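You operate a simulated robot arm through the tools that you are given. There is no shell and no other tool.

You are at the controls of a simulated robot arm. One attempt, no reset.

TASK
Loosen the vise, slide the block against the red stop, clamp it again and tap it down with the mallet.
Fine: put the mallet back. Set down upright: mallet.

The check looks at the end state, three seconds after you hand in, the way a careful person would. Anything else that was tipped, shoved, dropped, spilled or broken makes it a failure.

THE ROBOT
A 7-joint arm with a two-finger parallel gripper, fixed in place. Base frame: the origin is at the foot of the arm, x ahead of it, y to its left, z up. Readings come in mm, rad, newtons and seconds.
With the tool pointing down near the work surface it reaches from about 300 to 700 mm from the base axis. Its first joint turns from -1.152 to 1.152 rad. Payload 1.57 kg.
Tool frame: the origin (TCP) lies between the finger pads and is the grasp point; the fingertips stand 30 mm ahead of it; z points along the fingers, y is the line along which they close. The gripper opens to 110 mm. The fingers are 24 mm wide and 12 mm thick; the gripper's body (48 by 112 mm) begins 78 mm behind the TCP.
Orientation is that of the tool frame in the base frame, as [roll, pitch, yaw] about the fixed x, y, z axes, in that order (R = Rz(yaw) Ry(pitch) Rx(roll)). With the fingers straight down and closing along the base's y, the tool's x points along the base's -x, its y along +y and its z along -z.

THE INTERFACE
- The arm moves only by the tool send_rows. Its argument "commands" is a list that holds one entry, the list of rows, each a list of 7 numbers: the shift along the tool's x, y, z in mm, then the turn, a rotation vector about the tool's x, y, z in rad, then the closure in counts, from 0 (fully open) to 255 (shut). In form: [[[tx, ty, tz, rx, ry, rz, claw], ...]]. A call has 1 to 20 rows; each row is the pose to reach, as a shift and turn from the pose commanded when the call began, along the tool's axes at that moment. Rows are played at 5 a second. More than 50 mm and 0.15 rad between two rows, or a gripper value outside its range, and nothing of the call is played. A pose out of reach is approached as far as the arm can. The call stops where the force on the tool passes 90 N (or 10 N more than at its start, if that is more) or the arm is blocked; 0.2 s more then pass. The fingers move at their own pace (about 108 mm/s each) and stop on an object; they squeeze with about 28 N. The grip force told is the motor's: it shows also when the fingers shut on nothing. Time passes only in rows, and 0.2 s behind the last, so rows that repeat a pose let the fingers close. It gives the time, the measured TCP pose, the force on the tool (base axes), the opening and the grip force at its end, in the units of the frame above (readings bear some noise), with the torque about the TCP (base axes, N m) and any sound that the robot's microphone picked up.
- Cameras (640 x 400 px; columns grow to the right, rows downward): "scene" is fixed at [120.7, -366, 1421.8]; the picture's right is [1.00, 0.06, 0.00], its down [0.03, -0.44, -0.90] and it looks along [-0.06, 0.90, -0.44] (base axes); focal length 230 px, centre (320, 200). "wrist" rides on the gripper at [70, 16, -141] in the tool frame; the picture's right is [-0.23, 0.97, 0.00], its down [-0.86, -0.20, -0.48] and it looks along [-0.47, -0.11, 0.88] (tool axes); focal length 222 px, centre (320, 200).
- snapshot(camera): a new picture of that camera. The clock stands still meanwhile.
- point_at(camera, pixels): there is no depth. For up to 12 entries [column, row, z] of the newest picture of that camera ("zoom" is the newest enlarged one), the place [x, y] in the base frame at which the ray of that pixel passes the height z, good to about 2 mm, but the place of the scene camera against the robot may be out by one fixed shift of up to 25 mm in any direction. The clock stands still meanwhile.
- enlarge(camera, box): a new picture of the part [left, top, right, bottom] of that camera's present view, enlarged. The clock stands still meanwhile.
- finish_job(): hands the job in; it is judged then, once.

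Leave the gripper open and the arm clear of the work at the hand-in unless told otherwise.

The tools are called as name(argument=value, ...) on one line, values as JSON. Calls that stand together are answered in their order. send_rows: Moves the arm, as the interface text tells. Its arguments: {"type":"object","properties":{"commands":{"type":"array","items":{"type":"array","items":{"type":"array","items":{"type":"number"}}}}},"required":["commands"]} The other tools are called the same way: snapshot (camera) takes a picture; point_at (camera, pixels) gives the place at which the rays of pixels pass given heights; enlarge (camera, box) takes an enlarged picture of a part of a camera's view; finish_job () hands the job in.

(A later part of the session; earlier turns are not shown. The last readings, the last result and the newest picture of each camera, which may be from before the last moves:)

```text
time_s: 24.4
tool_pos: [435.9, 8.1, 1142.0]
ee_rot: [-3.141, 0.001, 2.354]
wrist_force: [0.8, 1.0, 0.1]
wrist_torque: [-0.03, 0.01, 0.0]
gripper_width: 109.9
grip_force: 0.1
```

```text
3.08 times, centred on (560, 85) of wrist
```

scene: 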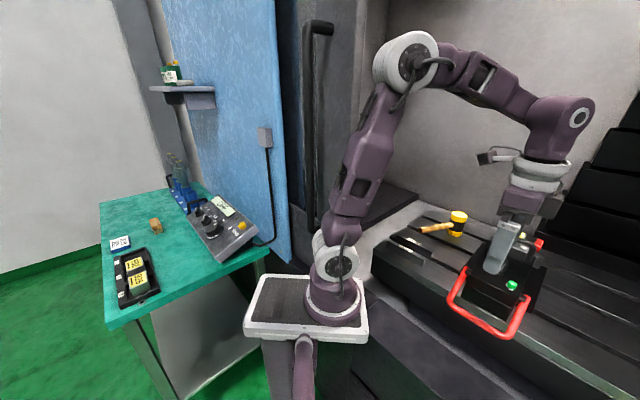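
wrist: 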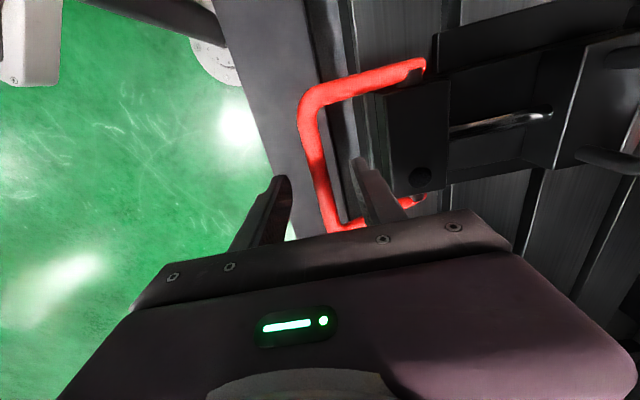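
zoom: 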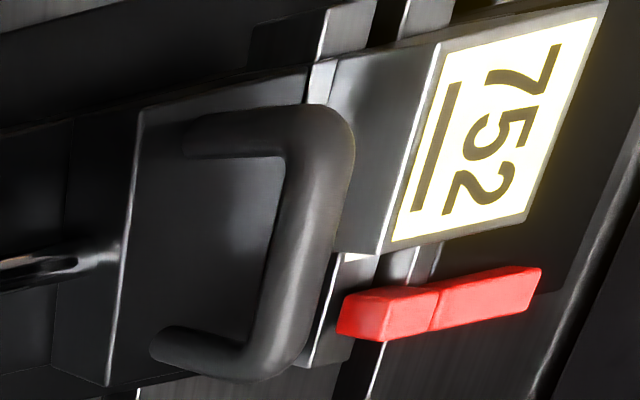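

The jaw looks the same, just unclamped. I'll move closer above the jaws with the gripper shut to view the block, stop and jaw gap.

send_rows(commands=[[[8, 43, 4, 0, 0, 0, 100], [16, 86, 8, 0, 0, 0, 200], [24, 129, 13, 0, 0, 0, 255], [33, 172, 18, 0, 0, 0, 255], [41, 216, 22, 0, 0, 0, 255], [41, 216, 22, 0, 0, 0, 255]]])

snapshot(camera="wrist")

enlarge(camera="wrist", box=[340, 90, 520, 230])

enlarge(camera="scene", box=[480, 215, 560, 265])

```text
time_s: 25.8
tool_pos: [560.4, 192.7, 1118.3]
ee_rot: [-3.141, -0.005, 2.356]
wrist_force: [0.9, 0.1, -0.4]
wrist_torque: [-0.01, 0.0, -0.03]
gripper_width: 0.2
grip_force: 21.1
```

```text
taken
```

wrist: 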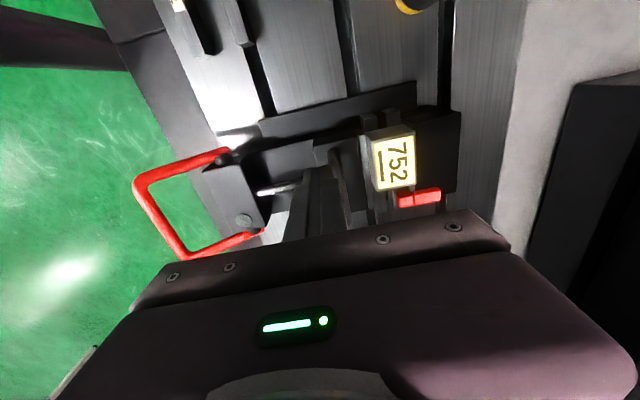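

```text
2.86 times, centred on (430, 160) of wrist
```

zoom: 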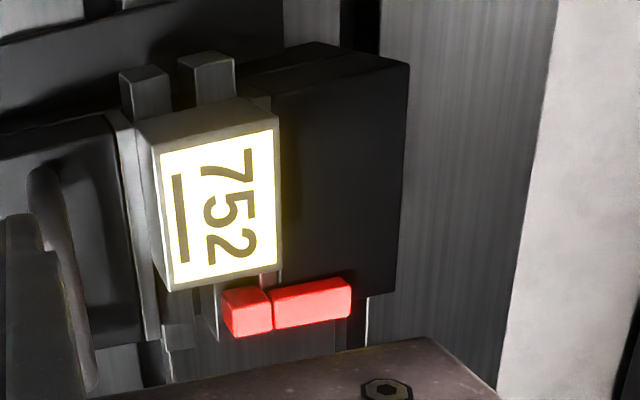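

```text
8.00 times, centred on (520, 240) of scene
```

zoom: 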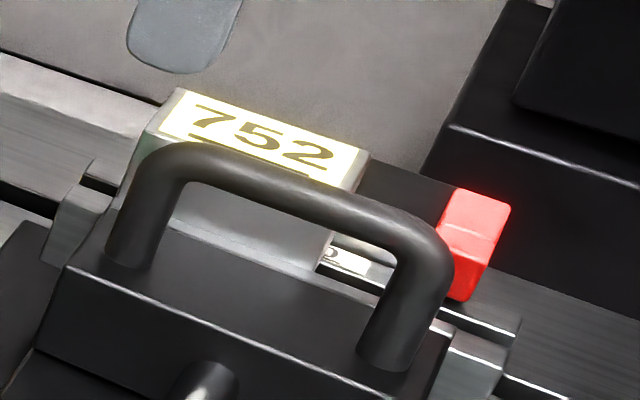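

The block (label 752) stands proud between the jaws and the stop is off its −y end. I'll measure the block's top corners and the stop here.

enlarge(camera="wrist", box=[340, 90, 520, 230])

point_at(camera="zoom", pixels=[[222, 208, 1000], [222, 208, 1050], [160, 150, 1030], [278, 128, 1030], [282, 268, 1030], [170, 290, 1030], [222, 292, 990], [270, 290, 990], [350, 280, 990], [230, 335, 990], [120, 75, 990], [230, 60, 990]])

```text
2.86 times, centred on (430, 160) of wrist
```

zoom: 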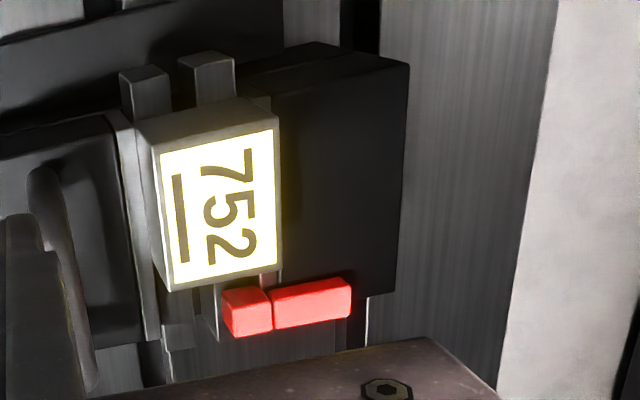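

```text
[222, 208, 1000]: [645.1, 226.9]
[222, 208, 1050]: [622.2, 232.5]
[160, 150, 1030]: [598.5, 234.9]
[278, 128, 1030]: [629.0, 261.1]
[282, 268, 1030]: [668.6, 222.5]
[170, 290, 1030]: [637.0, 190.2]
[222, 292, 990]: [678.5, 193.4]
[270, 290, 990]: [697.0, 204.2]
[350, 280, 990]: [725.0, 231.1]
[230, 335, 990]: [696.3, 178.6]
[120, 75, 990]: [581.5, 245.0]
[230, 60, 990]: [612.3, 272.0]
```

The block top is at z≈1030 with centre (633,227), about 58×40 mm. The jaw plates top is at ≈978, and the stop is ~20–28 mm beyond the block along (0.68,−0.73). I'll position the shut fingers behind the far end of the block, first high (z 1085).

send_rows(commands=[[[8, 20, 5, 0, 0, 0.01, 255], [15, 40, 12, 0, 0, 0.02, 255], [22, 60, 22, 0, 0, 0.03, 255], [28.6, 77, 33, 0, 0, 0.035, 255], [28.6, 77, 33, 0, 0, 0.035, 255]]])

snapshot(camera="wrist")

snapshot(camera="scene")

```text
time_s: 27.0
tool_pos: [590.3, 259.9, 1084.4]
ee_rot: [-3.124, -0.002, 2.323]
wrist_force: [0.4, 0.4, 0.8]
wrist_torque: [-0.05, 0.0, 0.0]
gripper_width: 0.1
grip_force: 21.4
out of reach, approached as far as the arm can: row 4
```

```text
taken
```

wrist: 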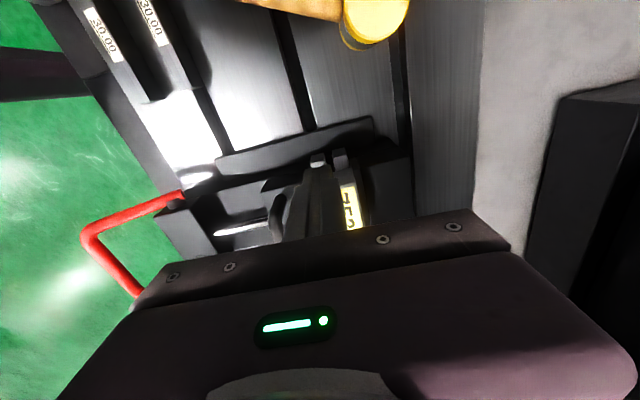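

```text
taken
```

scene: 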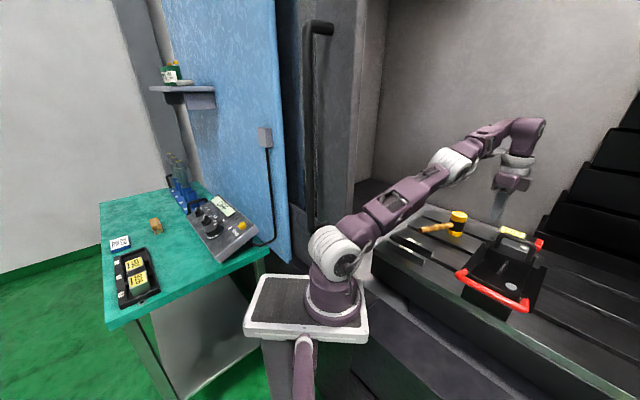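

The finger is behind the block end, but at the reach edge. Lower down the reach improves, so I'll descend to z≈1022 (tips ≈992, above the jaw plates) and centre on the block.

send_rows(commands=[[[1, 2, 15, 0, 0, 0, 255], [2, 4, 30, 0, 0, 0, 255], [3, 6, 46, 0, 0, 0, 255], [3, 7, 62, 0, 0, 0, 255], [3, 7, 62, 0, 0, 0, 255]]])

snapshot(camera="wrist")

enlarge(camera="scene", box=[470, 200, 560, 265])

```text
time_s: 28.2
tool_pos: [596.6, 272.8, 1025.3]
ee_rot: [3.14, -0.002, 2.322]
wrist_force: [-0.6, -0.9, 2.5]
wrist_torque: [-0.04, -0.01, 0.01]
gripper_width: 0.0
grip_force: 21.2
```

```text
taken
```

wrist: 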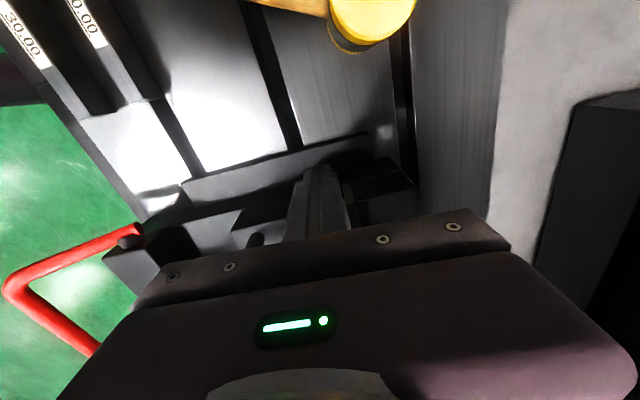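

```text
6.15 times, centred on (515, 232) of scene
```

zoom: 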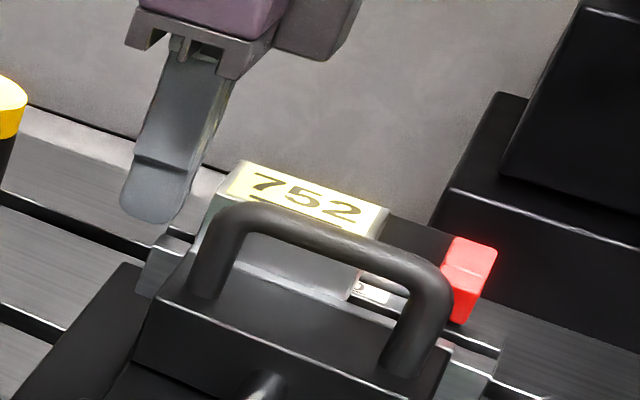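

The finger is in place behind the block. Now I'll push towards the stop (tool −x) in small steps, checking the force.

send_rows(commands=[[[-5, 0, 0, 0, 0, 0, 255], [-10, 0, 0, 0, 0, 0, 255], [-14, 0, 0, 0, 0, 0, 255], [-18, 0, 0, 0, 0, 0, 255], [-21, 0, 0, 0, 0, 0, 255], [-24, 0, 0, 0, 0, 0, 255], [-27, 0, 0, 0, 0, 0, 255], [-27, 0, 0, 0, 0, 0, 255]]])

enlarge(camera="scene", box=[470, 200, 560, 265])

```text
time_s: 30.0
tool_pos: [615.3, 251.7, 1025.1]
ee_rot: [-3.141, -0.001, 2.32]
wrist_force: [-2.3, 2.2, 4.8]
wrist_torque: [0.01, 0.01, 0.06]
gripper_width: 0.0
grip_force: 21.6
```

```text
6.15 times, centred on (515, 232) of scene
```

zoom: 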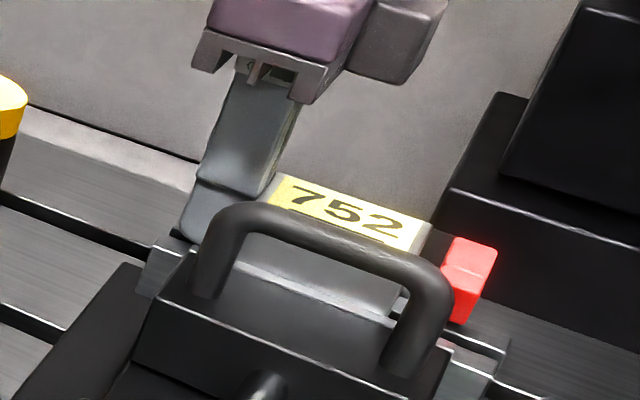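

The block slides with ~3 N and is now near the stop. I'll continue in small steps until the force rises.

send_rows(commands=[[[-2, 0, 0, 0, 0, 0, 255], [-4, 0, 0, 0, 0, 0, 255], [-6, 0, 0, 0, 0, 0, 255], [-6, 0, 0, 0, 0, 0, 255]]])

enlarge(camera="scene", box=[470, 200, 560, 265])

```text
time_s: 31.0
tool_pos: [619.5, 247.0, 1025.2]
ee_rot: [3.141, 0.001, 2.322]
wrist_force: [-5.6, 4.8, 11.7]
wrist_torque: [0.03, 0.07, 0.01]
gripper_width: 0.3
grip_force: 20.9
```

```text
6.15 times, centred on (515, 232) of scene
```

zoom: 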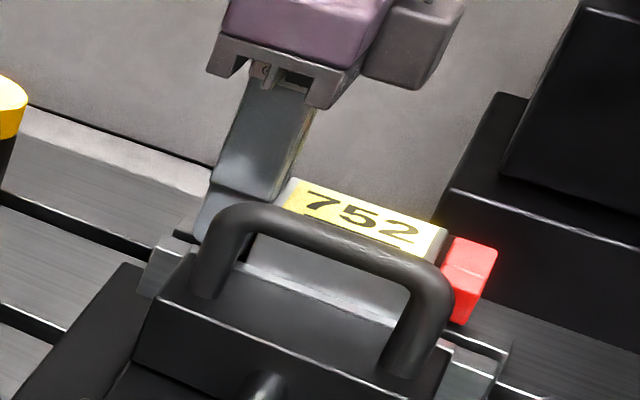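

The upward force has risen to 11.7 N. Before pushing more I'll check the wrist view for tilt or contact.

snapshot(camera="wrist")

enlarge(camera="wrist", box=[200, 110, 460, 250])

enlarge(camera="scene", box=[490, 215, 550, 260])

```text
taken
```

wrist: 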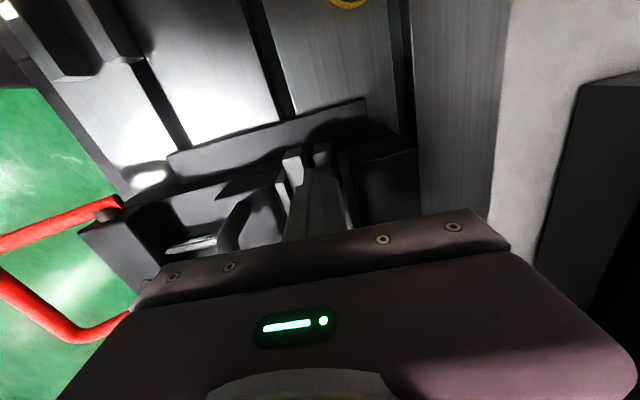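

```text
2.46 times, centred on (330, 180) of wrist
```

zoom: 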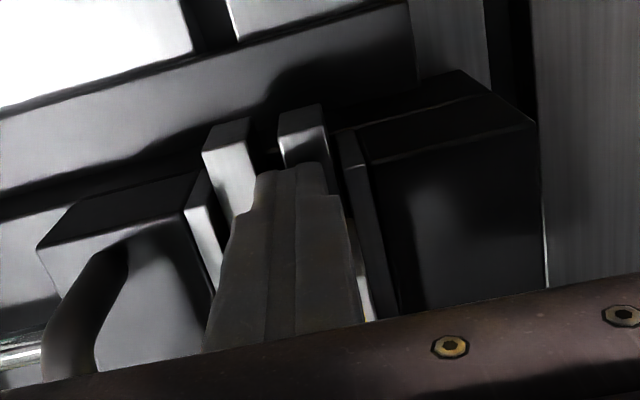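

```text
8.89 times, centred on (520, 238) of scene
```

zoom: 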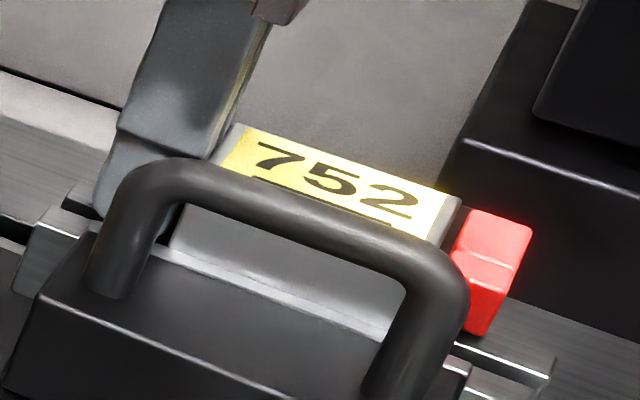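

The cause of the vertical force isn't clear, so I'll back off 3 mm, raise 5 mm, and read the free force.

send_rows(commands=[[[3, 0, 0, 0, 0, 0, 255], [3, 0, -5, 0, 0, 0, 255], [3, 0, -5, 0, 0, 0, 255]]])

enlarge(camera="scene", box=[490, 215, 550, 260])

```text
time_s: 31.8
tool_pos: [617.8, 249.8, 1028.6]
ee_rot: [-3.14, -0.002, 2.32]
wrist_force: [-0.1, -0.1, -0.4]
wrist_torque: [0.02, -0.03, 0.02]
gripper_width: 0.0
grip_force: 21.2
```

```text
8.89 times, centred on (520, 238) of scene
```

zoom: 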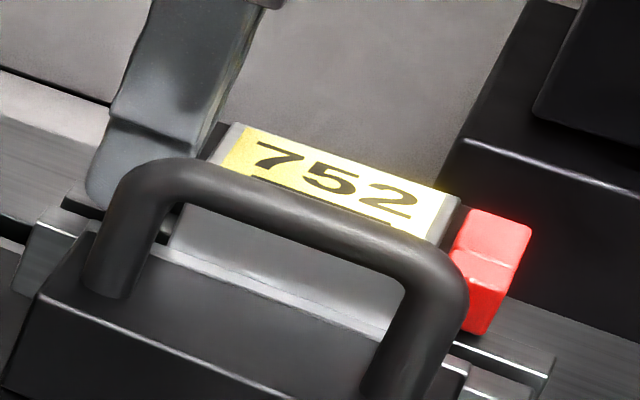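

It is free now, with Fz≈0. I'll push again at this height, more slowly.

send_rows(commands=[[[-2, 0, 0, 0, 0, 0, 255], [-4, 0, 0, 0, 0, 0, 255], [-5, 0, 0, 0, 0, 0, 255], [-6, 0, 0, 0, 0, 0, 255], [-6, 0, 0, 0, 0, 0, 255]]])

enlarge(camera="scene", box=[490, 215, 550, 260])

```text
time_s: 33.0
tool_pos: [621.6, 247.2, 1029.3]
ee_rot: [-3.141, 0.001, 2.321]
wrist_force: [-1.1, 1.0, 0.3]
wrist_torque: [0.0, 0.0, 0.01]
gripper_width: 0.0
grip_force: 21.6
```

```text
8.89 times, centred on (520, 238) of scene
```

zoom: 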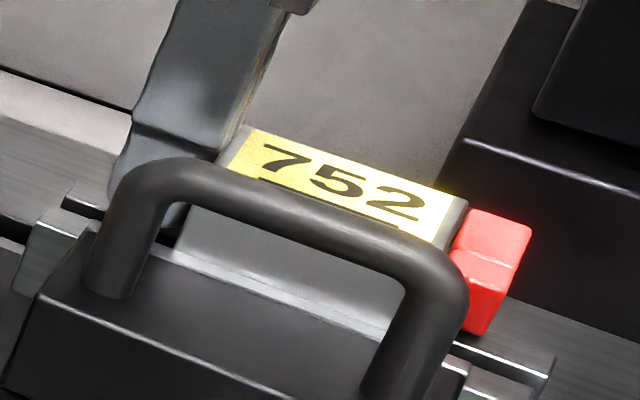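

The block slides freely at this height with ~1.5 N. Continuing in 1 mm steps.

send_rows(commands=[[[-1, 0, 0, 0, 0, 0, 255], [-2, 0, 0, 0, 0, 0, 255], [-3, 0, 0, 0, 0, 0, 255], [-3, 0, 0, 0, 0, 0, 255]]])

enlarge(camera="scene", box=[490, 215, 550, 260])

```text
time_s: 34.0
tool_pos: [622.4, 245.3, 1030.2]
ee_rot: [3.14, -0.004, 2.322]
wrist_force: [-13.8, 9.2, 4.8]
wrist_torque: [-0.14, 0.05, 0.02]
gripper_width: 0.0
grip_force: 21.4
```

```text
8.89 times, centred on (520, 238) of scene
```

zoom: 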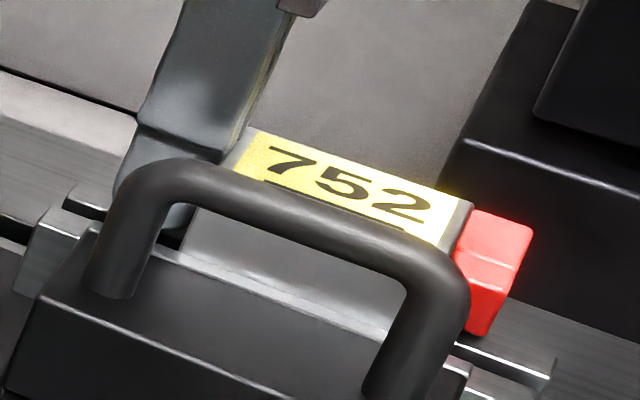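

The force rose to ~17 N, so it looks like contact with the stop. I'll confirm with one more millimetre.

send_rows(commands=[[[-1, 0, 0, 0, 0, 0, 255], [-1, 0, 0, 0, 0, 0, 255]]])

enlarge(camera="scene", box=[510, 225, 550, 255])

```text
time_s: 34.6
tool_pos: [621.7, 245.4, 1029.4]
ee_rot: [3.141, -0.004, 2.324]
wrist_force: [-24.5, 16.5, 7.8]
wrist_torque: [-0.21, 0.06, -0.08]
gripper_width: 0.0
grip_force: 21.5
```

```text
13.33 times, centred on (530, 240) of scene
```

zoom: 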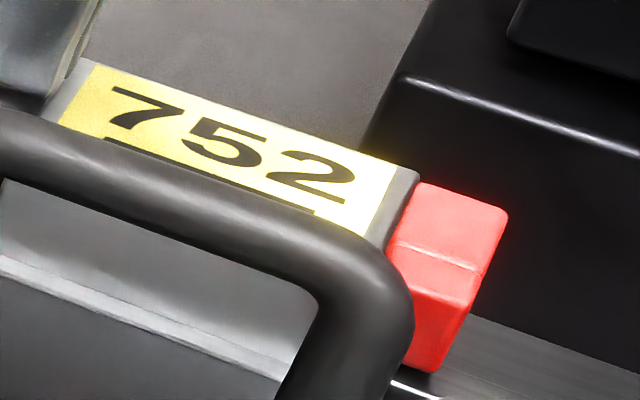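

Contact with the stop is confirmed (30 N, no motion). I'll back off along tool +x, then go up and back toward the bail side.

send_rows(commands=[[[6, 0, 0, 0, 0, 0, 255], [15, 0, 0, 0, 0, 0, 255], [30, 0, 0, 0, 0, 0, 255], [45, -15, -3, 0, 0, 0, 255], [50, -50, -20, 0, 0, 0, 255], [50, -90, -45, 0, 0, 0, 255], [50, -130, -70, 0, 0, 0, 255], [50, -170, -95, 0, 0, 0, 255], [50, -170, -95, 0, 0, 0, 255]]])

snapshot(camera="wrist")

enlarge(camera="scene", box=[440, 200, 560, 320])

```text
time_s: 36.6
tool_pos: [465.8, 161.8, 1126.5]
ee_rot: [3.142, -0.002, 2.32]
wrist_force: [0.5, -0.9, 0.7]
wrist_torque: [0.01, 0.01, 0.0]
gripper_width: 0.0
grip_force: 21.6
```

```text
taken
```

wrist: 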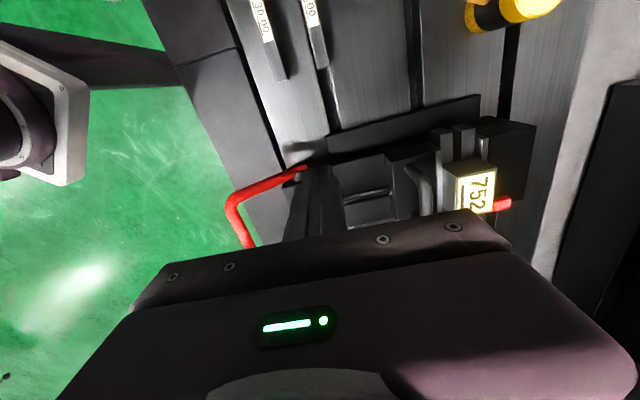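

```text
3.33 times, centred on (500, 260) of scene
```

zoom: 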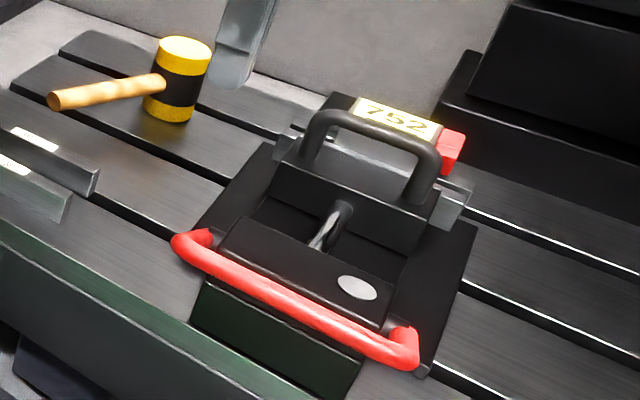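

The block sits against the stop, with the lamp still off. Now I'll move above the bail bar with a 50 mm opening to regrip it.

send_rows(commands=[[[-23, -32, 2, 0, 0, 0, 139], [-46, -64, 4, 0, 0, 0, 139], [-69, -96, 6, 0, 0, 0, 139], [-91, -126.5, 6, 0, 0, 0, 139], [-91, -126.5, 6, 0, 0, 0, 139]]])

snapshot(camera="wrist")

point_at(camera="wrist", pixels=[[310, 100, 1042], [325, 170, 1042], [318, 140, 1042]])

```text
time_s: 37.8
tool_pos: [435.6, 9.6, 1119.6]
ee_rot: [-3.141, 0.0, 2.322]
wrist_force: [-0.3, 1.2, 0.1]
wrist_torque: [-0.01, 0.0, -0.02]
gripper_width: 50.3
grip_force: 0.1
```

```text
taken
```

wrist: 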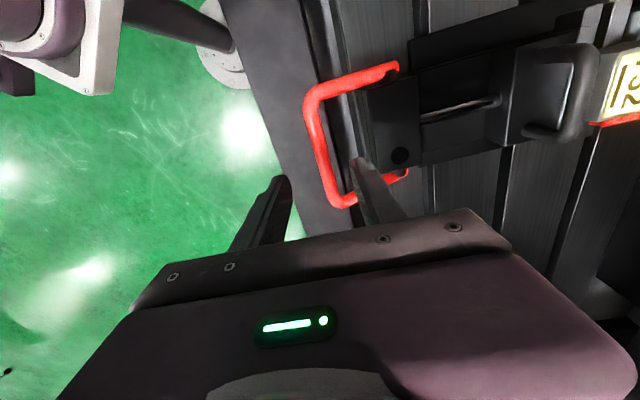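

```text
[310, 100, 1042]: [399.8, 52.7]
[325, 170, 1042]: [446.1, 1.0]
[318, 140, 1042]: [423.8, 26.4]
```

The bar line is ~3 mm inward of the TCP. I'll shift and descend to z≈1046, then close.

send_rows(commands=[[[0, 2.5, 35, 0, 0, 0, 139], [0, 2.5, 60, 0, 0, 0, 139], [0, 2.5, 74, 0, 0, 0, 139], [0, 2.5, 74, 0, 0, 0, 180], [0, 2.5, 74, 0, 0, 0, 220], [0, 2.5, 74, 0, 0, 0, 255], [0, 2.5, 74, 0, 0, 0, 255]]])

snapshot(camera="wrist")

```text
time_s: 39.4
tool_pos: [436.2, 13.2, 1044.5]
ee_rot: [3.139, 0.001, 2.323]
wrist_force: [5.8, 4.2, -2.5]
wrist_torque: [0.05, -0.07, 0.81]
gripper_width: 15.3
grip_force: 31.2
```

```text
taken
```

wrist: 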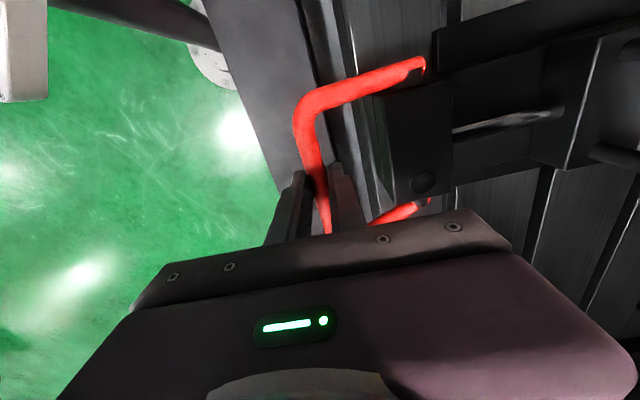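

Gripped, with a slight yaw mismatch (0.8 N·m). I'll rotate 0.04 back and swing the bail down along the arc to horizontal.

send_rows(commands=[[[0, 0, 0, 0, 0, -0.04, 255], [0, -4.1, 6.9, 0, 0, -0.04, 255], [0, -7.4, 14.8, 0, 0, -0.04, 255], [0, -9.9, 23, 0, 0, -0.04, 255], [0, -11.8, 31.4, 0, 0, -0.04, 255], [0, -12.9, 40, 0, 0, -0.04, 255], [0, -13.3, 48.5, 0, 0, -0.04, 255], [0, -13.3, 48.5, 0, 0, -0.04, 255]]])

enlarge(camera="scene", box=[440, 200, 560, 350])

```text
time_s: 41.2
tool_pos: [428.0, 3.2, 995.6]
ee_rot: [3.141, -0.001, 2.359]
wrist_force: [12.2, 5.5, 1.0]
wrist_torque: [-0.25, -0.72, 0.03]
gripper_width: 14.8
grip_force: 31.0
```

```text
2.67 times, centred on (500, 275) of scene
```

zoom: 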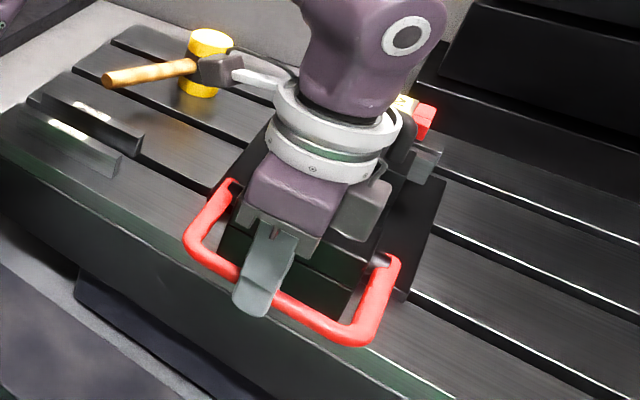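

The bail follows. Continuing down to about −30°.

send_rows(commands=[[[0, 0.4, 8.5, 0, 0, 0, 255], [0, 1.5, 17, 0, 0, 0, 255], [0, 3.3, 25.5, 0, 0, 0, 255], [0, 5.9, 33.7, 0, 0, 0, 255], [0, 9.2, 41.6, 0, 0, 0, 255], [0, 12, 47, 0, 0, 0, 255], [0, 12, 47, 0, 0, 0, 255]]])

enlarge(camera="scene", box=[440, 200, 560, 350])

snapshot(camera="wrist")

```text
time_s: 42.8
tool_pos: [435.2, 11.8, 948.6]
ee_rot: [-3.139, -0.003, 2.36]
wrist_force: [5.3, -0.6, 2.6]
wrist_torque: [-0.24, -0.46, 0.04]
gripper_width: 14.7
grip_force: 31.3
```

```text
2.67 times, centred on (500, 275) of scene
```

zoom: 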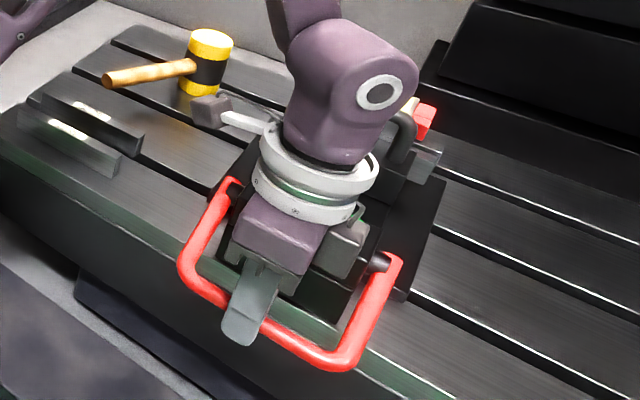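

```text
taken
```

wrist: 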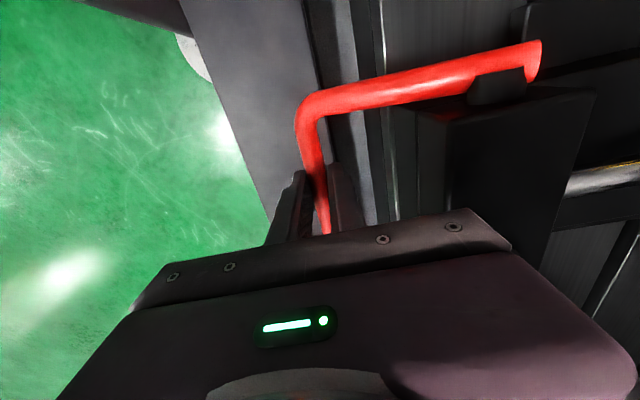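

It looks near the original position. I'll push further down in small steps until it resists.

send_rows(commands=[[[0, 1.8, 3, 0, 0, 0, 255], [0, 3.6, 6, 0, 0, 0, 255], [0, 5.2, 8.5, 0, 0, 0, 255], [0, 5.2, 8.5, 0, 0, 0, 255]]])

enlarge(camera="scene", box=[440, 200, 560, 350])

```text
time_s: 43.8
tool_pos: [437.2, 12.7, 939.9]
ee_rot: [-3.138, -0.004, 2.358]
wrist_force: [-17.9, -21.5, 26.6]
wrist_torque: [-0.2, 0.26, 0.1]
gripper_width: 14.9
grip_force: 30.9
```

```text
2.67 times, centred on (500, 275) of scene
```

zoom: 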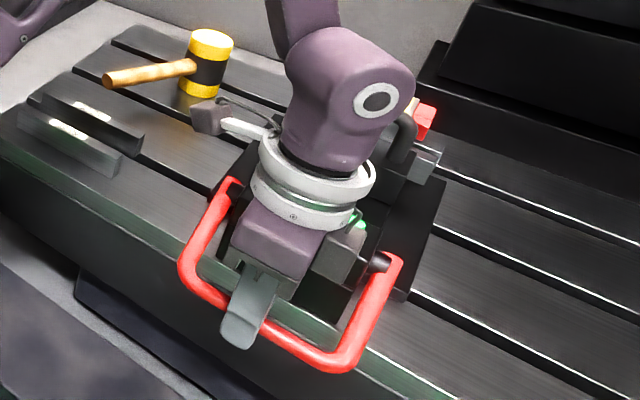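

There is resistance now, and the green lamp shows at zoom (358,226), so it is clamped. I'll relax, open and rise to look.

send_rows(commands=[[[0, -1.5, -2, 0, 0, 0, 255], [0, -2, -2.5, 0, 0, 0, 200], [0, -2, -2.5, 0, 0, 0, 139], [0, -2, -2.5, 0, 0, 0, 139], [0, -2, -45, 0, 0, 0, 139], [0, -2, -90, 0, 0, 0, 139], [0, -2, -135, 0, 0, 0, 139], [0, -2, -180, 0, 0, 0, 139], [0, -2, -180, 0, 0, 0, 139]]])

snapshot(camera="wrist")

enlarge(camera="scene", box=[440, 200, 560, 350])

enlarge(camera="scene", box=[490, 215, 550, 260])

```text
time_s: 45.8
tool_pos: [435.9, 13.5, 1119.3]
ee_rot: [-3.141, 0.0, 2.361]
wrist_force: [0.2, 0.4, -0.5]
wrist_torque: [0.0, -0.01, 0.0]
gripper_width: 50.2
grip_force: 0.0
```

```text
taken
```

wrist: 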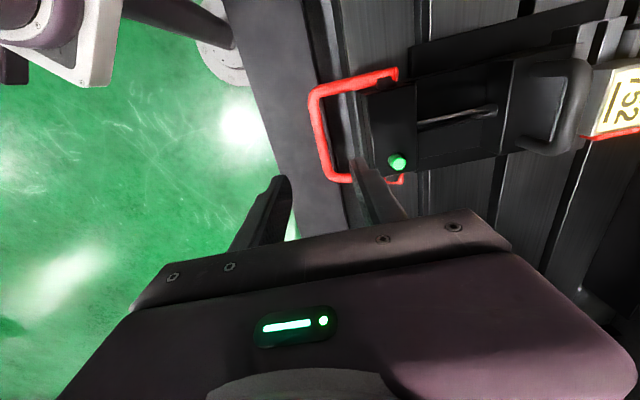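

```text
2.67 times, centred on (500, 275) of scene
```

zoom: 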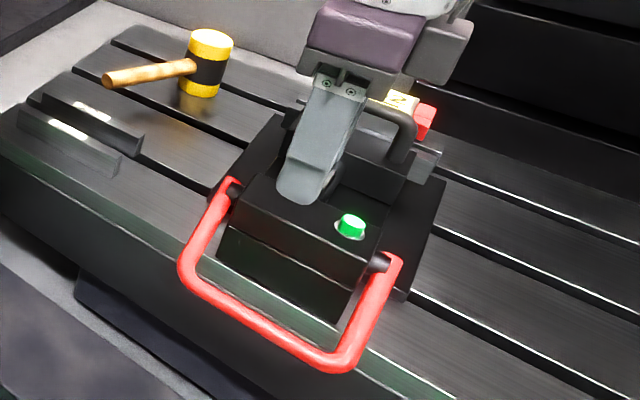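

```text
8.89 times, centred on (520, 238) of scene
```

zoom: 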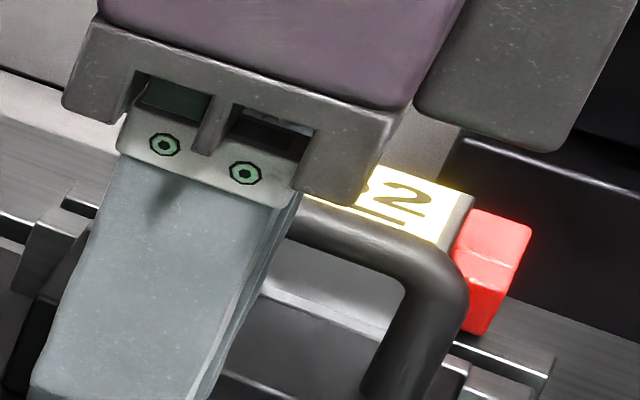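

Clamped again: the lamp is lit green. Now the mallet: I'll fly over to it (gripper shut, turned back to yaw π) to look at it.

send_rows(commands=[[[25.4, 34.5, -2, 0, 0, -0.111, 255], [50.7, 69, -4, 0, 0, -0.223, 255], [76, 103.5, -6, 0, 0, -0.334, 255], [101.4, 138, -8, 0, 0, -0.446, 255], [126.8, 172.5, -10, 0, 0, -0.557, 255], [152, 207, -11, 0, 0, -0.669, 255], [177.5, 241.5, -11, 0, 0, -0.78, 255], [177.5, 241.5, -11, 0, 0, -0.78, 255]]])

snapshot(camera="wrist")

enlarge(camera="scene", box=[490, 215, 550, 260])

```text
time_s: 47.6
tool_pos: [480.5, 309.3, 1130.1]
ee_rot: [-3.141, 0.0, 3.14]
wrist_force: [0.1, 0.0, -0.4]
wrist_torque: [-0.03, 0.02, 0.01]
gripper_width: 0.1
grip_force: 21.6
```

```text
taken
```

wrist: 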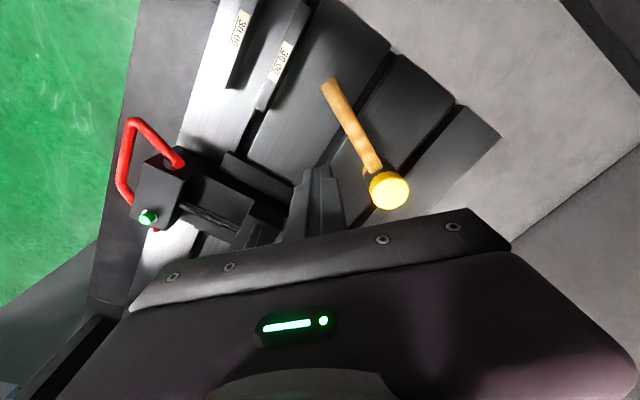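

```text
8.89 times, centred on (520, 238) of scene
```

zoom: 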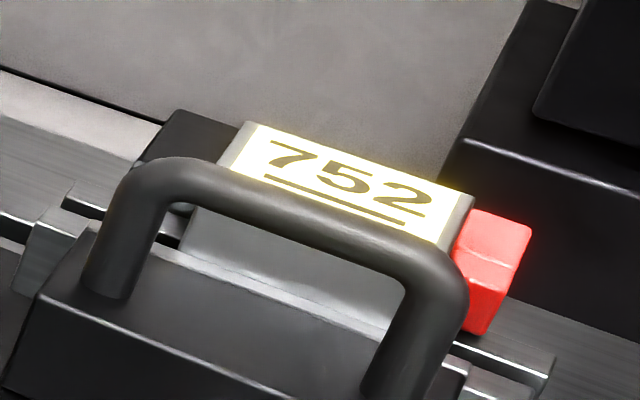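

I see the mallet: handle from (328,82) to (375,170), head top around (389,190). I'll measure these at candidate heights and triangulate with a second view.

enlarge(camera="wrist", box=[300, 60, 430, 220])

point_at(camera="wrist", pixels=[[389, 190, 1000], [389, 190, 1020], [328, 82, 965], [328, 82, 985], [373, 166, 965], [373, 166, 985]])

```text
2.50 times, centred on (365, 140) of wrist
```

zoom: 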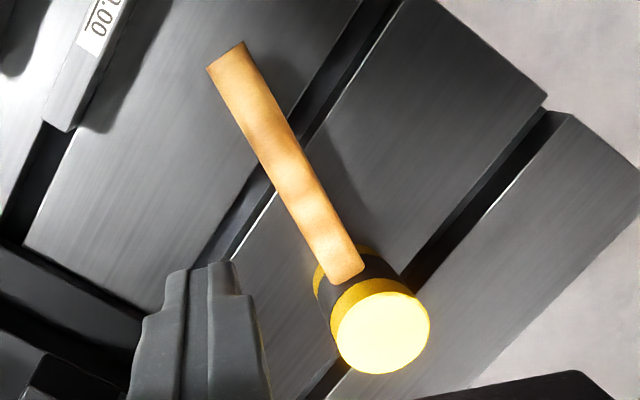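

```text
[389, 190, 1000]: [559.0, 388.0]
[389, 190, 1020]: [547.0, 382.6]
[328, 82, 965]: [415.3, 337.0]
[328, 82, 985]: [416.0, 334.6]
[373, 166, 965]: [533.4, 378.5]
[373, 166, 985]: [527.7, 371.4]
```

The head is ≈(563,386), 50 mm across, with its top at z≈1000. The handle runs from (415,337) toward it. I'll refine the handle line using the zoom picture.

point_at(camera="zoom", pixels=[[226, 56, 965], [345, 268, 965], [285, 163, 965], [262, 172, 965], [308, 152, 965], [380, 333, 1000], [335, 340, 1000], [430, 320, 1000], [390, 374, 1000], [370, 293, 1000]])

```text
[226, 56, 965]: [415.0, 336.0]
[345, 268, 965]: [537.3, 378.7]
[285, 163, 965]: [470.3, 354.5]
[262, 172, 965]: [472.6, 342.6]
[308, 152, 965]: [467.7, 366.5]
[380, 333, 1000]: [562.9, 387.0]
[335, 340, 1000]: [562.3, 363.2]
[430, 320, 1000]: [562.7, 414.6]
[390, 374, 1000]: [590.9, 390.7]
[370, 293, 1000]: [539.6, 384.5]
```

The handle axis direction is 19.3° and it is about 24 mm thick. I'll descend to above the grip point (507,368), 60 mm from the head centre, turned 0.336 rad, with a 60 mm opening.

send_rows(commands=[[[-5, 10, 22, 0, 0, -0.07, 116], [-10, 22, 44, 0, 0, -0.14, 116], [-16, 35, 66, 0, 0, -0.21, 116], [-21, 47, 88, 0, 0, -0.28, 116], [-26.9, 58.9, 108, 0, 0, -0.336, 116], [-26.9, 58.9, 108, 0, 0, -0.336, 116]]])

snapshot(camera="wrist")

enlarge(camera="scene", box=[390, 180, 490, 260])

```text
time_s: 49.0
tool_pos: [508.9, 368.2, 1023.5]
ee_rot: [3.141, -0.001, -2.807]
wrist_force: [0.3, 0.3, -0.8]
wrist_torque: [-0.01, 0.02, -0.02]
gripper_width: 59.9
grip_force: 0.2
```

```text
taken
```

wrist: 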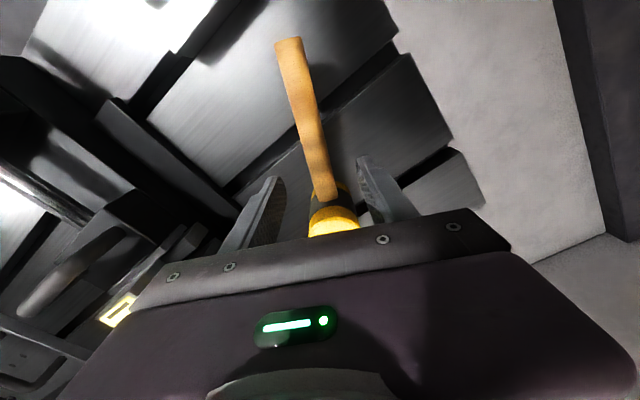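

```text
5.00 times, centred on (440, 220) of scene
```

zoom: 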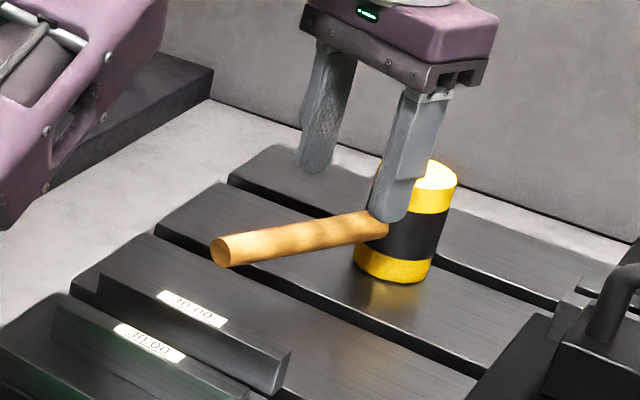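

The fingers straddle the handle. One triangulation check on the handle end for its height.

point_at(camera="wrist", pixels=[[288, 42, 955], [288, 42, 965], [288, 42, 975], [320, 175, 965], [305, 110, 965]])

```text
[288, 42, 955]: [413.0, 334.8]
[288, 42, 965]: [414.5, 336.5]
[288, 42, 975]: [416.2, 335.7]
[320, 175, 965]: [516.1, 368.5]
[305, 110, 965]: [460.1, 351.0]
```

That is consistent with the axis at z≈965. Descending to z≈970 and closing gently.

send_rows(commands=[[[0, -1, 20, 0, 0, 0, 116], [0, -1, 40, 0, 0, 0, 116], [0, -1, 53, 0, 0, 0, 116], [0, -1, 53, 0, 0, 0, 116], [0, -1, 53, 0, 0, 0, 160], [0, -1, 53, 0, 0, 0, 190], [0, -1, 53, 0, 0, 0, 220], [0, -1, 53, 0, 0, 0, 255], [0, -1, 53, 0, 0, 0, 255]]])

snapshot(camera="wrist")

enlarge(camera="scene", box=[390, 180, 490, 260])

```text
time_s: 51.0
tool_pos: [508.0, 369.3, 970.5]
ee_rot: [-3.141, -0.001, -2.807]
wrist_force: [-0.2, 0.9, -0.6]
wrist_torque: [0.08, -0.04, 0.07]
gripper_width: 21.5
grip_force: 28.4
```

```text
taken
```

wrist: 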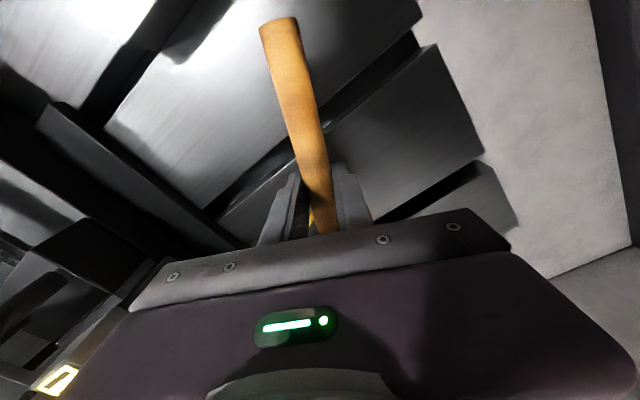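

```text
5.00 times, centred on (440, 220) of scene
```

zoom: 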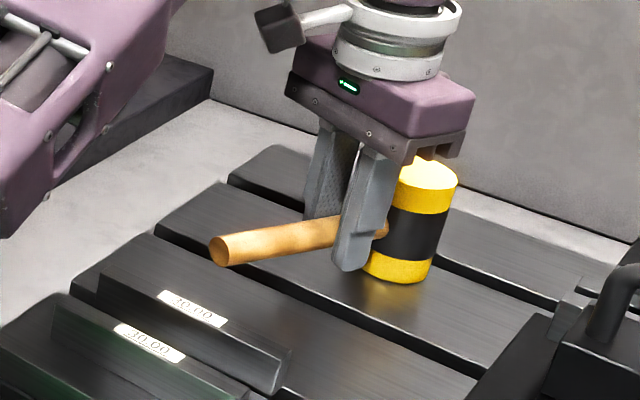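

Gripped at 21.5 mm; the pick pose is (508.0, 369.3, 970.5), yaw −2.807. Lifting 12 mm to check weight and droop.

send_rows(commands=[[[0, 0, -4, 0, 0, 0, 255], [0, 0, -8, 0, 0, 0, 255], [0, 0, -12, 0, 0, 0, 255], [0, 0, -12, 0, 0, 0, 255]]])

enlarge(camera="scene", box=[390, 180, 490, 260])

```text
time_s: 52.0
tool_pos: [508.8, 368.3, 982.1]
ee_rot: [-3.141, 0.001, -2.807]
wrist_force: [0.1, -0.9, 1.5]
wrist_torque: [0.02, -0.03, -0.03]
gripper_width: 21.4
grip_force: 28.3
```

```text
5.00 times, centred on (440, 220) of scene
```

zoom: 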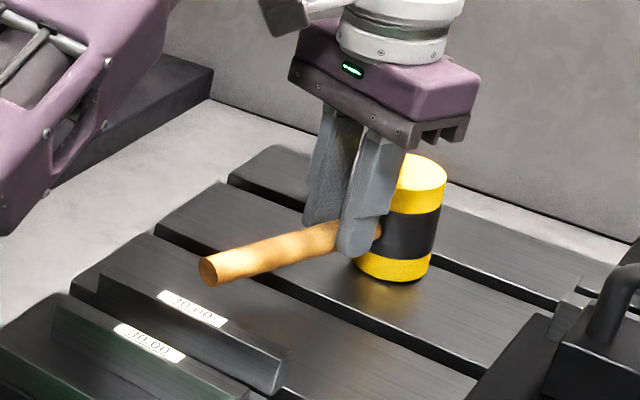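

The handle end looks lower or shifted. I'll look closer from the wrist and scene before going on.

snapshot(camera="wrist")

enlarge(camera="scene", box=[415, 200, 485, 250])

```text
taken
```

wrist: 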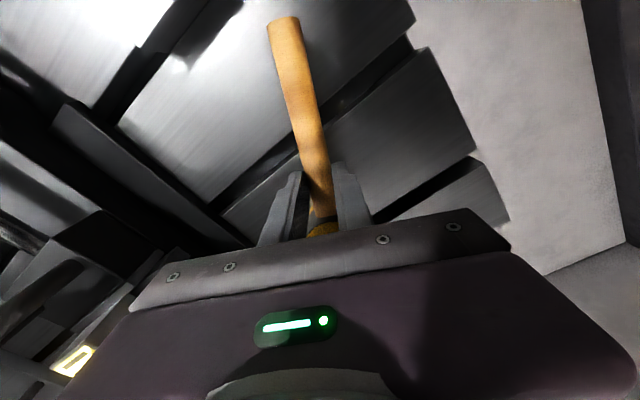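

```text
8.00 times, centred on (450, 225) of scene
```

zoom: 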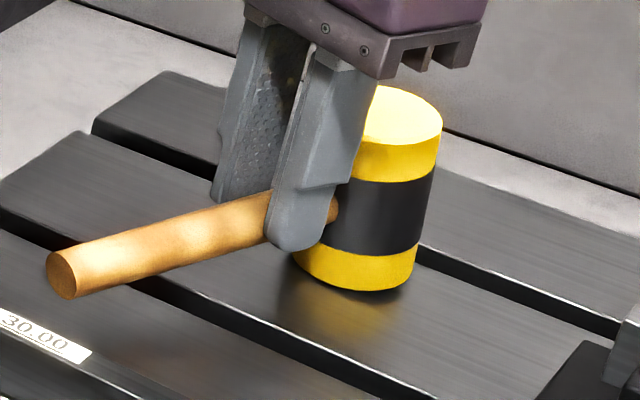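

I'll look at the head's bottom and the handle at higher zoom.

enlarge(camera="scene", box=[440, 205, 475, 245])

enlarge(camera="wrist", box=[240, 0, 400, 240])

```text
10.00 times, centred on (458, 225) of scene
```

zoom: 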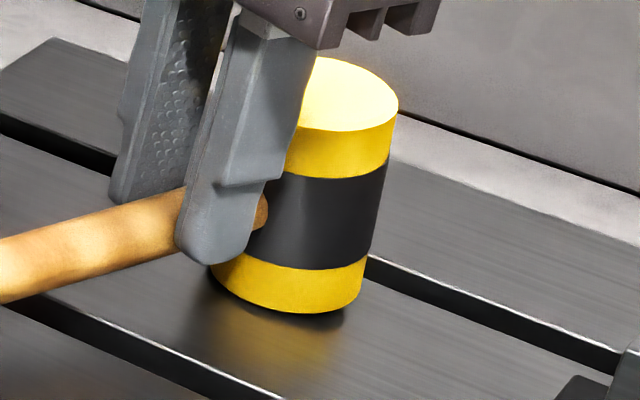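

```text
1.67 times, centred on (320, 120) of wrist
```

zoom: 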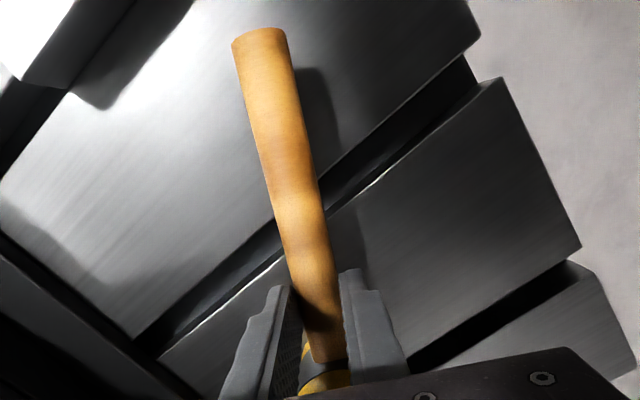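

The head appears tilted a few degrees toward the handle, near edge down, with little weight on the wrist. I'll lift a bit further and watch.

send_rows(commands=[[[0, 0, -3, 0, 0, 0, 255], [0, 0, -6, 0, 0, 0, 255], [0, 0, -6, 0, 0, 0, 255], [0, 0, -6, 0, 0, 0, 255]]])

enlarge(camera="scene", box=[415, 195, 485, 245])

```text
time_s: 53.0
tool_pos: [509.0, 369.6, 988.6]
ee_rot: [3.14, 0.001, -2.806]
wrist_force: [-0.9, -0.6, -3.2]
wrist_torque: [-0.04, 0.14, -0.02]
gripper_width: 21.5
grip_force: 27.6
```

```text
8.00 times, centred on (450, 220) of scene
```

zoom: 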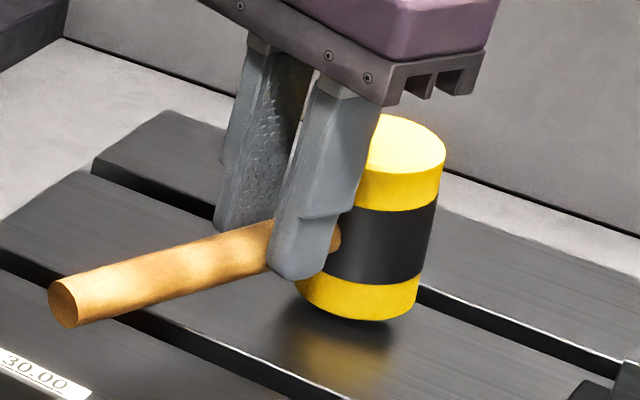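

The mallet is now lifted (−3.2 N), but tilted ~7° with the handle low in the fingertips. I'll set it back gently and regrip lower, checking the bench clearance.

send_rows(commands=[[[0, 0, 4, 0, 0, 0, 255], [0, 0, 8, 0, 0, 0, 255], [0, 0, 11, 0, 0, 0, 255], [0, 0, 14, 0, 0, 0, 255], [0, 0, 14, 0, 0, 0, 255]]])

enlarge(camera="scene", box=[415, 195, 485, 245])

```text
time_s: 54.2
tool_pos: [508.2, 369.6, 976.6]
ee_rot: [3.14, 0.001, -2.808]
wrist_force: [-4.0, -1.3, 19.5]
wrist_torque: [0.16, -0.45, 0.03]
gripper_width: 21.8
grip_force: 27.9
```

```text
8.00 times, centred on (450, 220) of scene
```

zoom: 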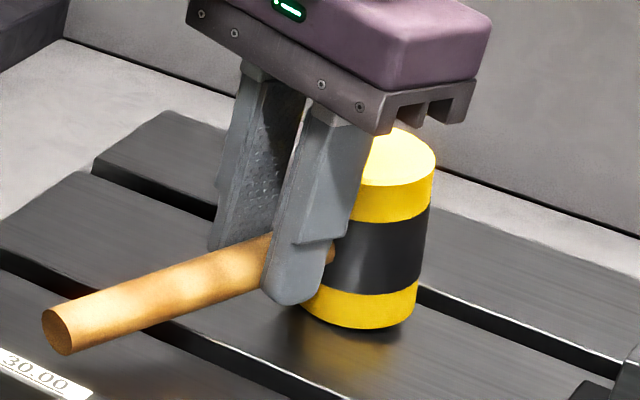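

It presses with 19 N and tilts on the head's near edge. I'll raise ~5 mm so the head comes flat, then read the force.

send_rows(commands=[[[0, 0, -2, 0, 0, 0, 255], [0, 0, -4, 0, 0, 0, 255], [0, 0, -5, 0, 0, 0, 255], [0, 0, -5, 0, 0, 0, 255]]])

enlarge(camera="scene", box=[415, 195, 485, 245])

```text
time_s: 55.2
tool_pos: [508.5, 367.4, 979.2]
ee_rot: [3.14, 0.0, -2.807]
wrist_force: [-0.4, -0.4, -4.4]
wrist_torque: [-0.1, 0.15, 0.0]
gripper_width: 21.5
grip_force: 27.8
```

```text
8.00 times, centred on (450, 220) of scene
```

zoom: 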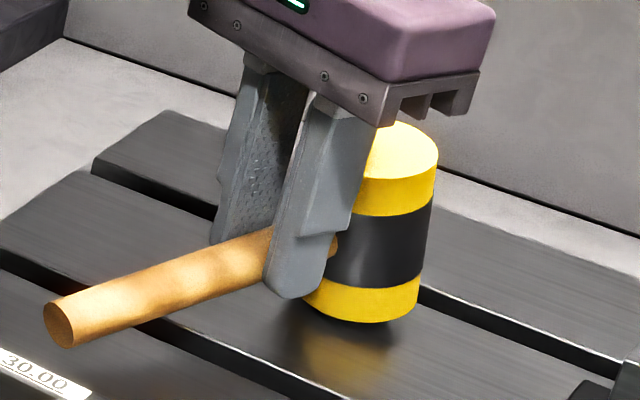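

The grip is firm and carries the ~4 N weight with the tilt locked in (~0.14 rad). I'll raise 10 mm, rotate the tool +0.14 rad about its y to level the mallet, then lower it in small steps to set it flat and regrip.

send_rows(commands=[[[0, 0, -5, 0, 0, 0, 255], [0, 0, -10, 0, 0, 0, 255], [0, 0, -10, 0, 0.07, 0, 255], [0, 0, -10, 0, 0.14, 0, 255], [0, 0, -10, 0, 0.14, 0, 255]]])

enlarge(camera="scene", box=[415, 195, 485, 245])

```text
time_s: 56.4
tool_pos: [509.6, 368.7, 988.7]
ee_rot: [3.14, -0.141, -2.807]
wrist_force: [-0.3, -0.2, -4.4]
wrist_torque: [-0.06, 0.15, 0.0]
gripper_width: 21.6
grip_force: 28.1
```

```text
8.00 times, centred on (450, 220) of scene
```

zoom: 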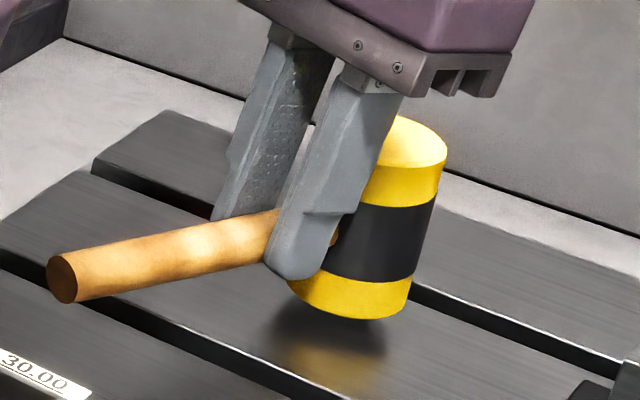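

The handle slope went from 0.36 to 0.23 (originally 0.15), so it needs ≈0.08 rad more. Rotating that.

send_rows(commands=[[[0, 0, 0, 0, 0.04, 0, 255], [0, 0, 0, 0, 0.08, 0, 255], [0, 0, 0, 0, 0.08, 0, 255]]])

enlarge(camera="scene", box=[415, 195, 485, 245])

```text
time_s: 57.2
tool_pos: [502.9, 368.7, 983.5]
ee_rot: [-3.127, -0.172, -2.785]
wrist_force: [0.3, 0.2, -3.4]
wrist_torque: [-0.06, 0.14, 0.01]
gripper_width: 21.4
grip_force: 28.2
out of reach, approached as far as the arm can: row 1, 2, 3
```

```text
8.00 times, centred on (450, 220) of scene
```

zoom: 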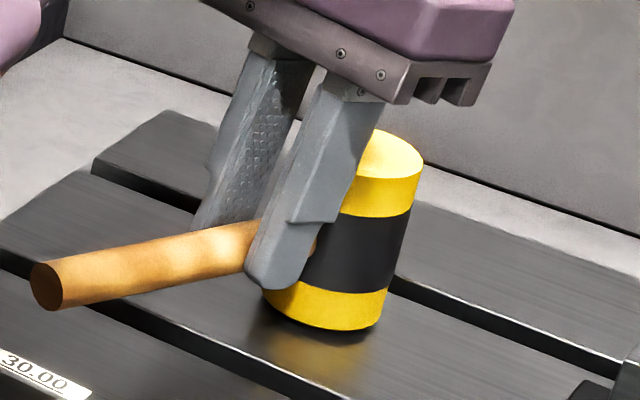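

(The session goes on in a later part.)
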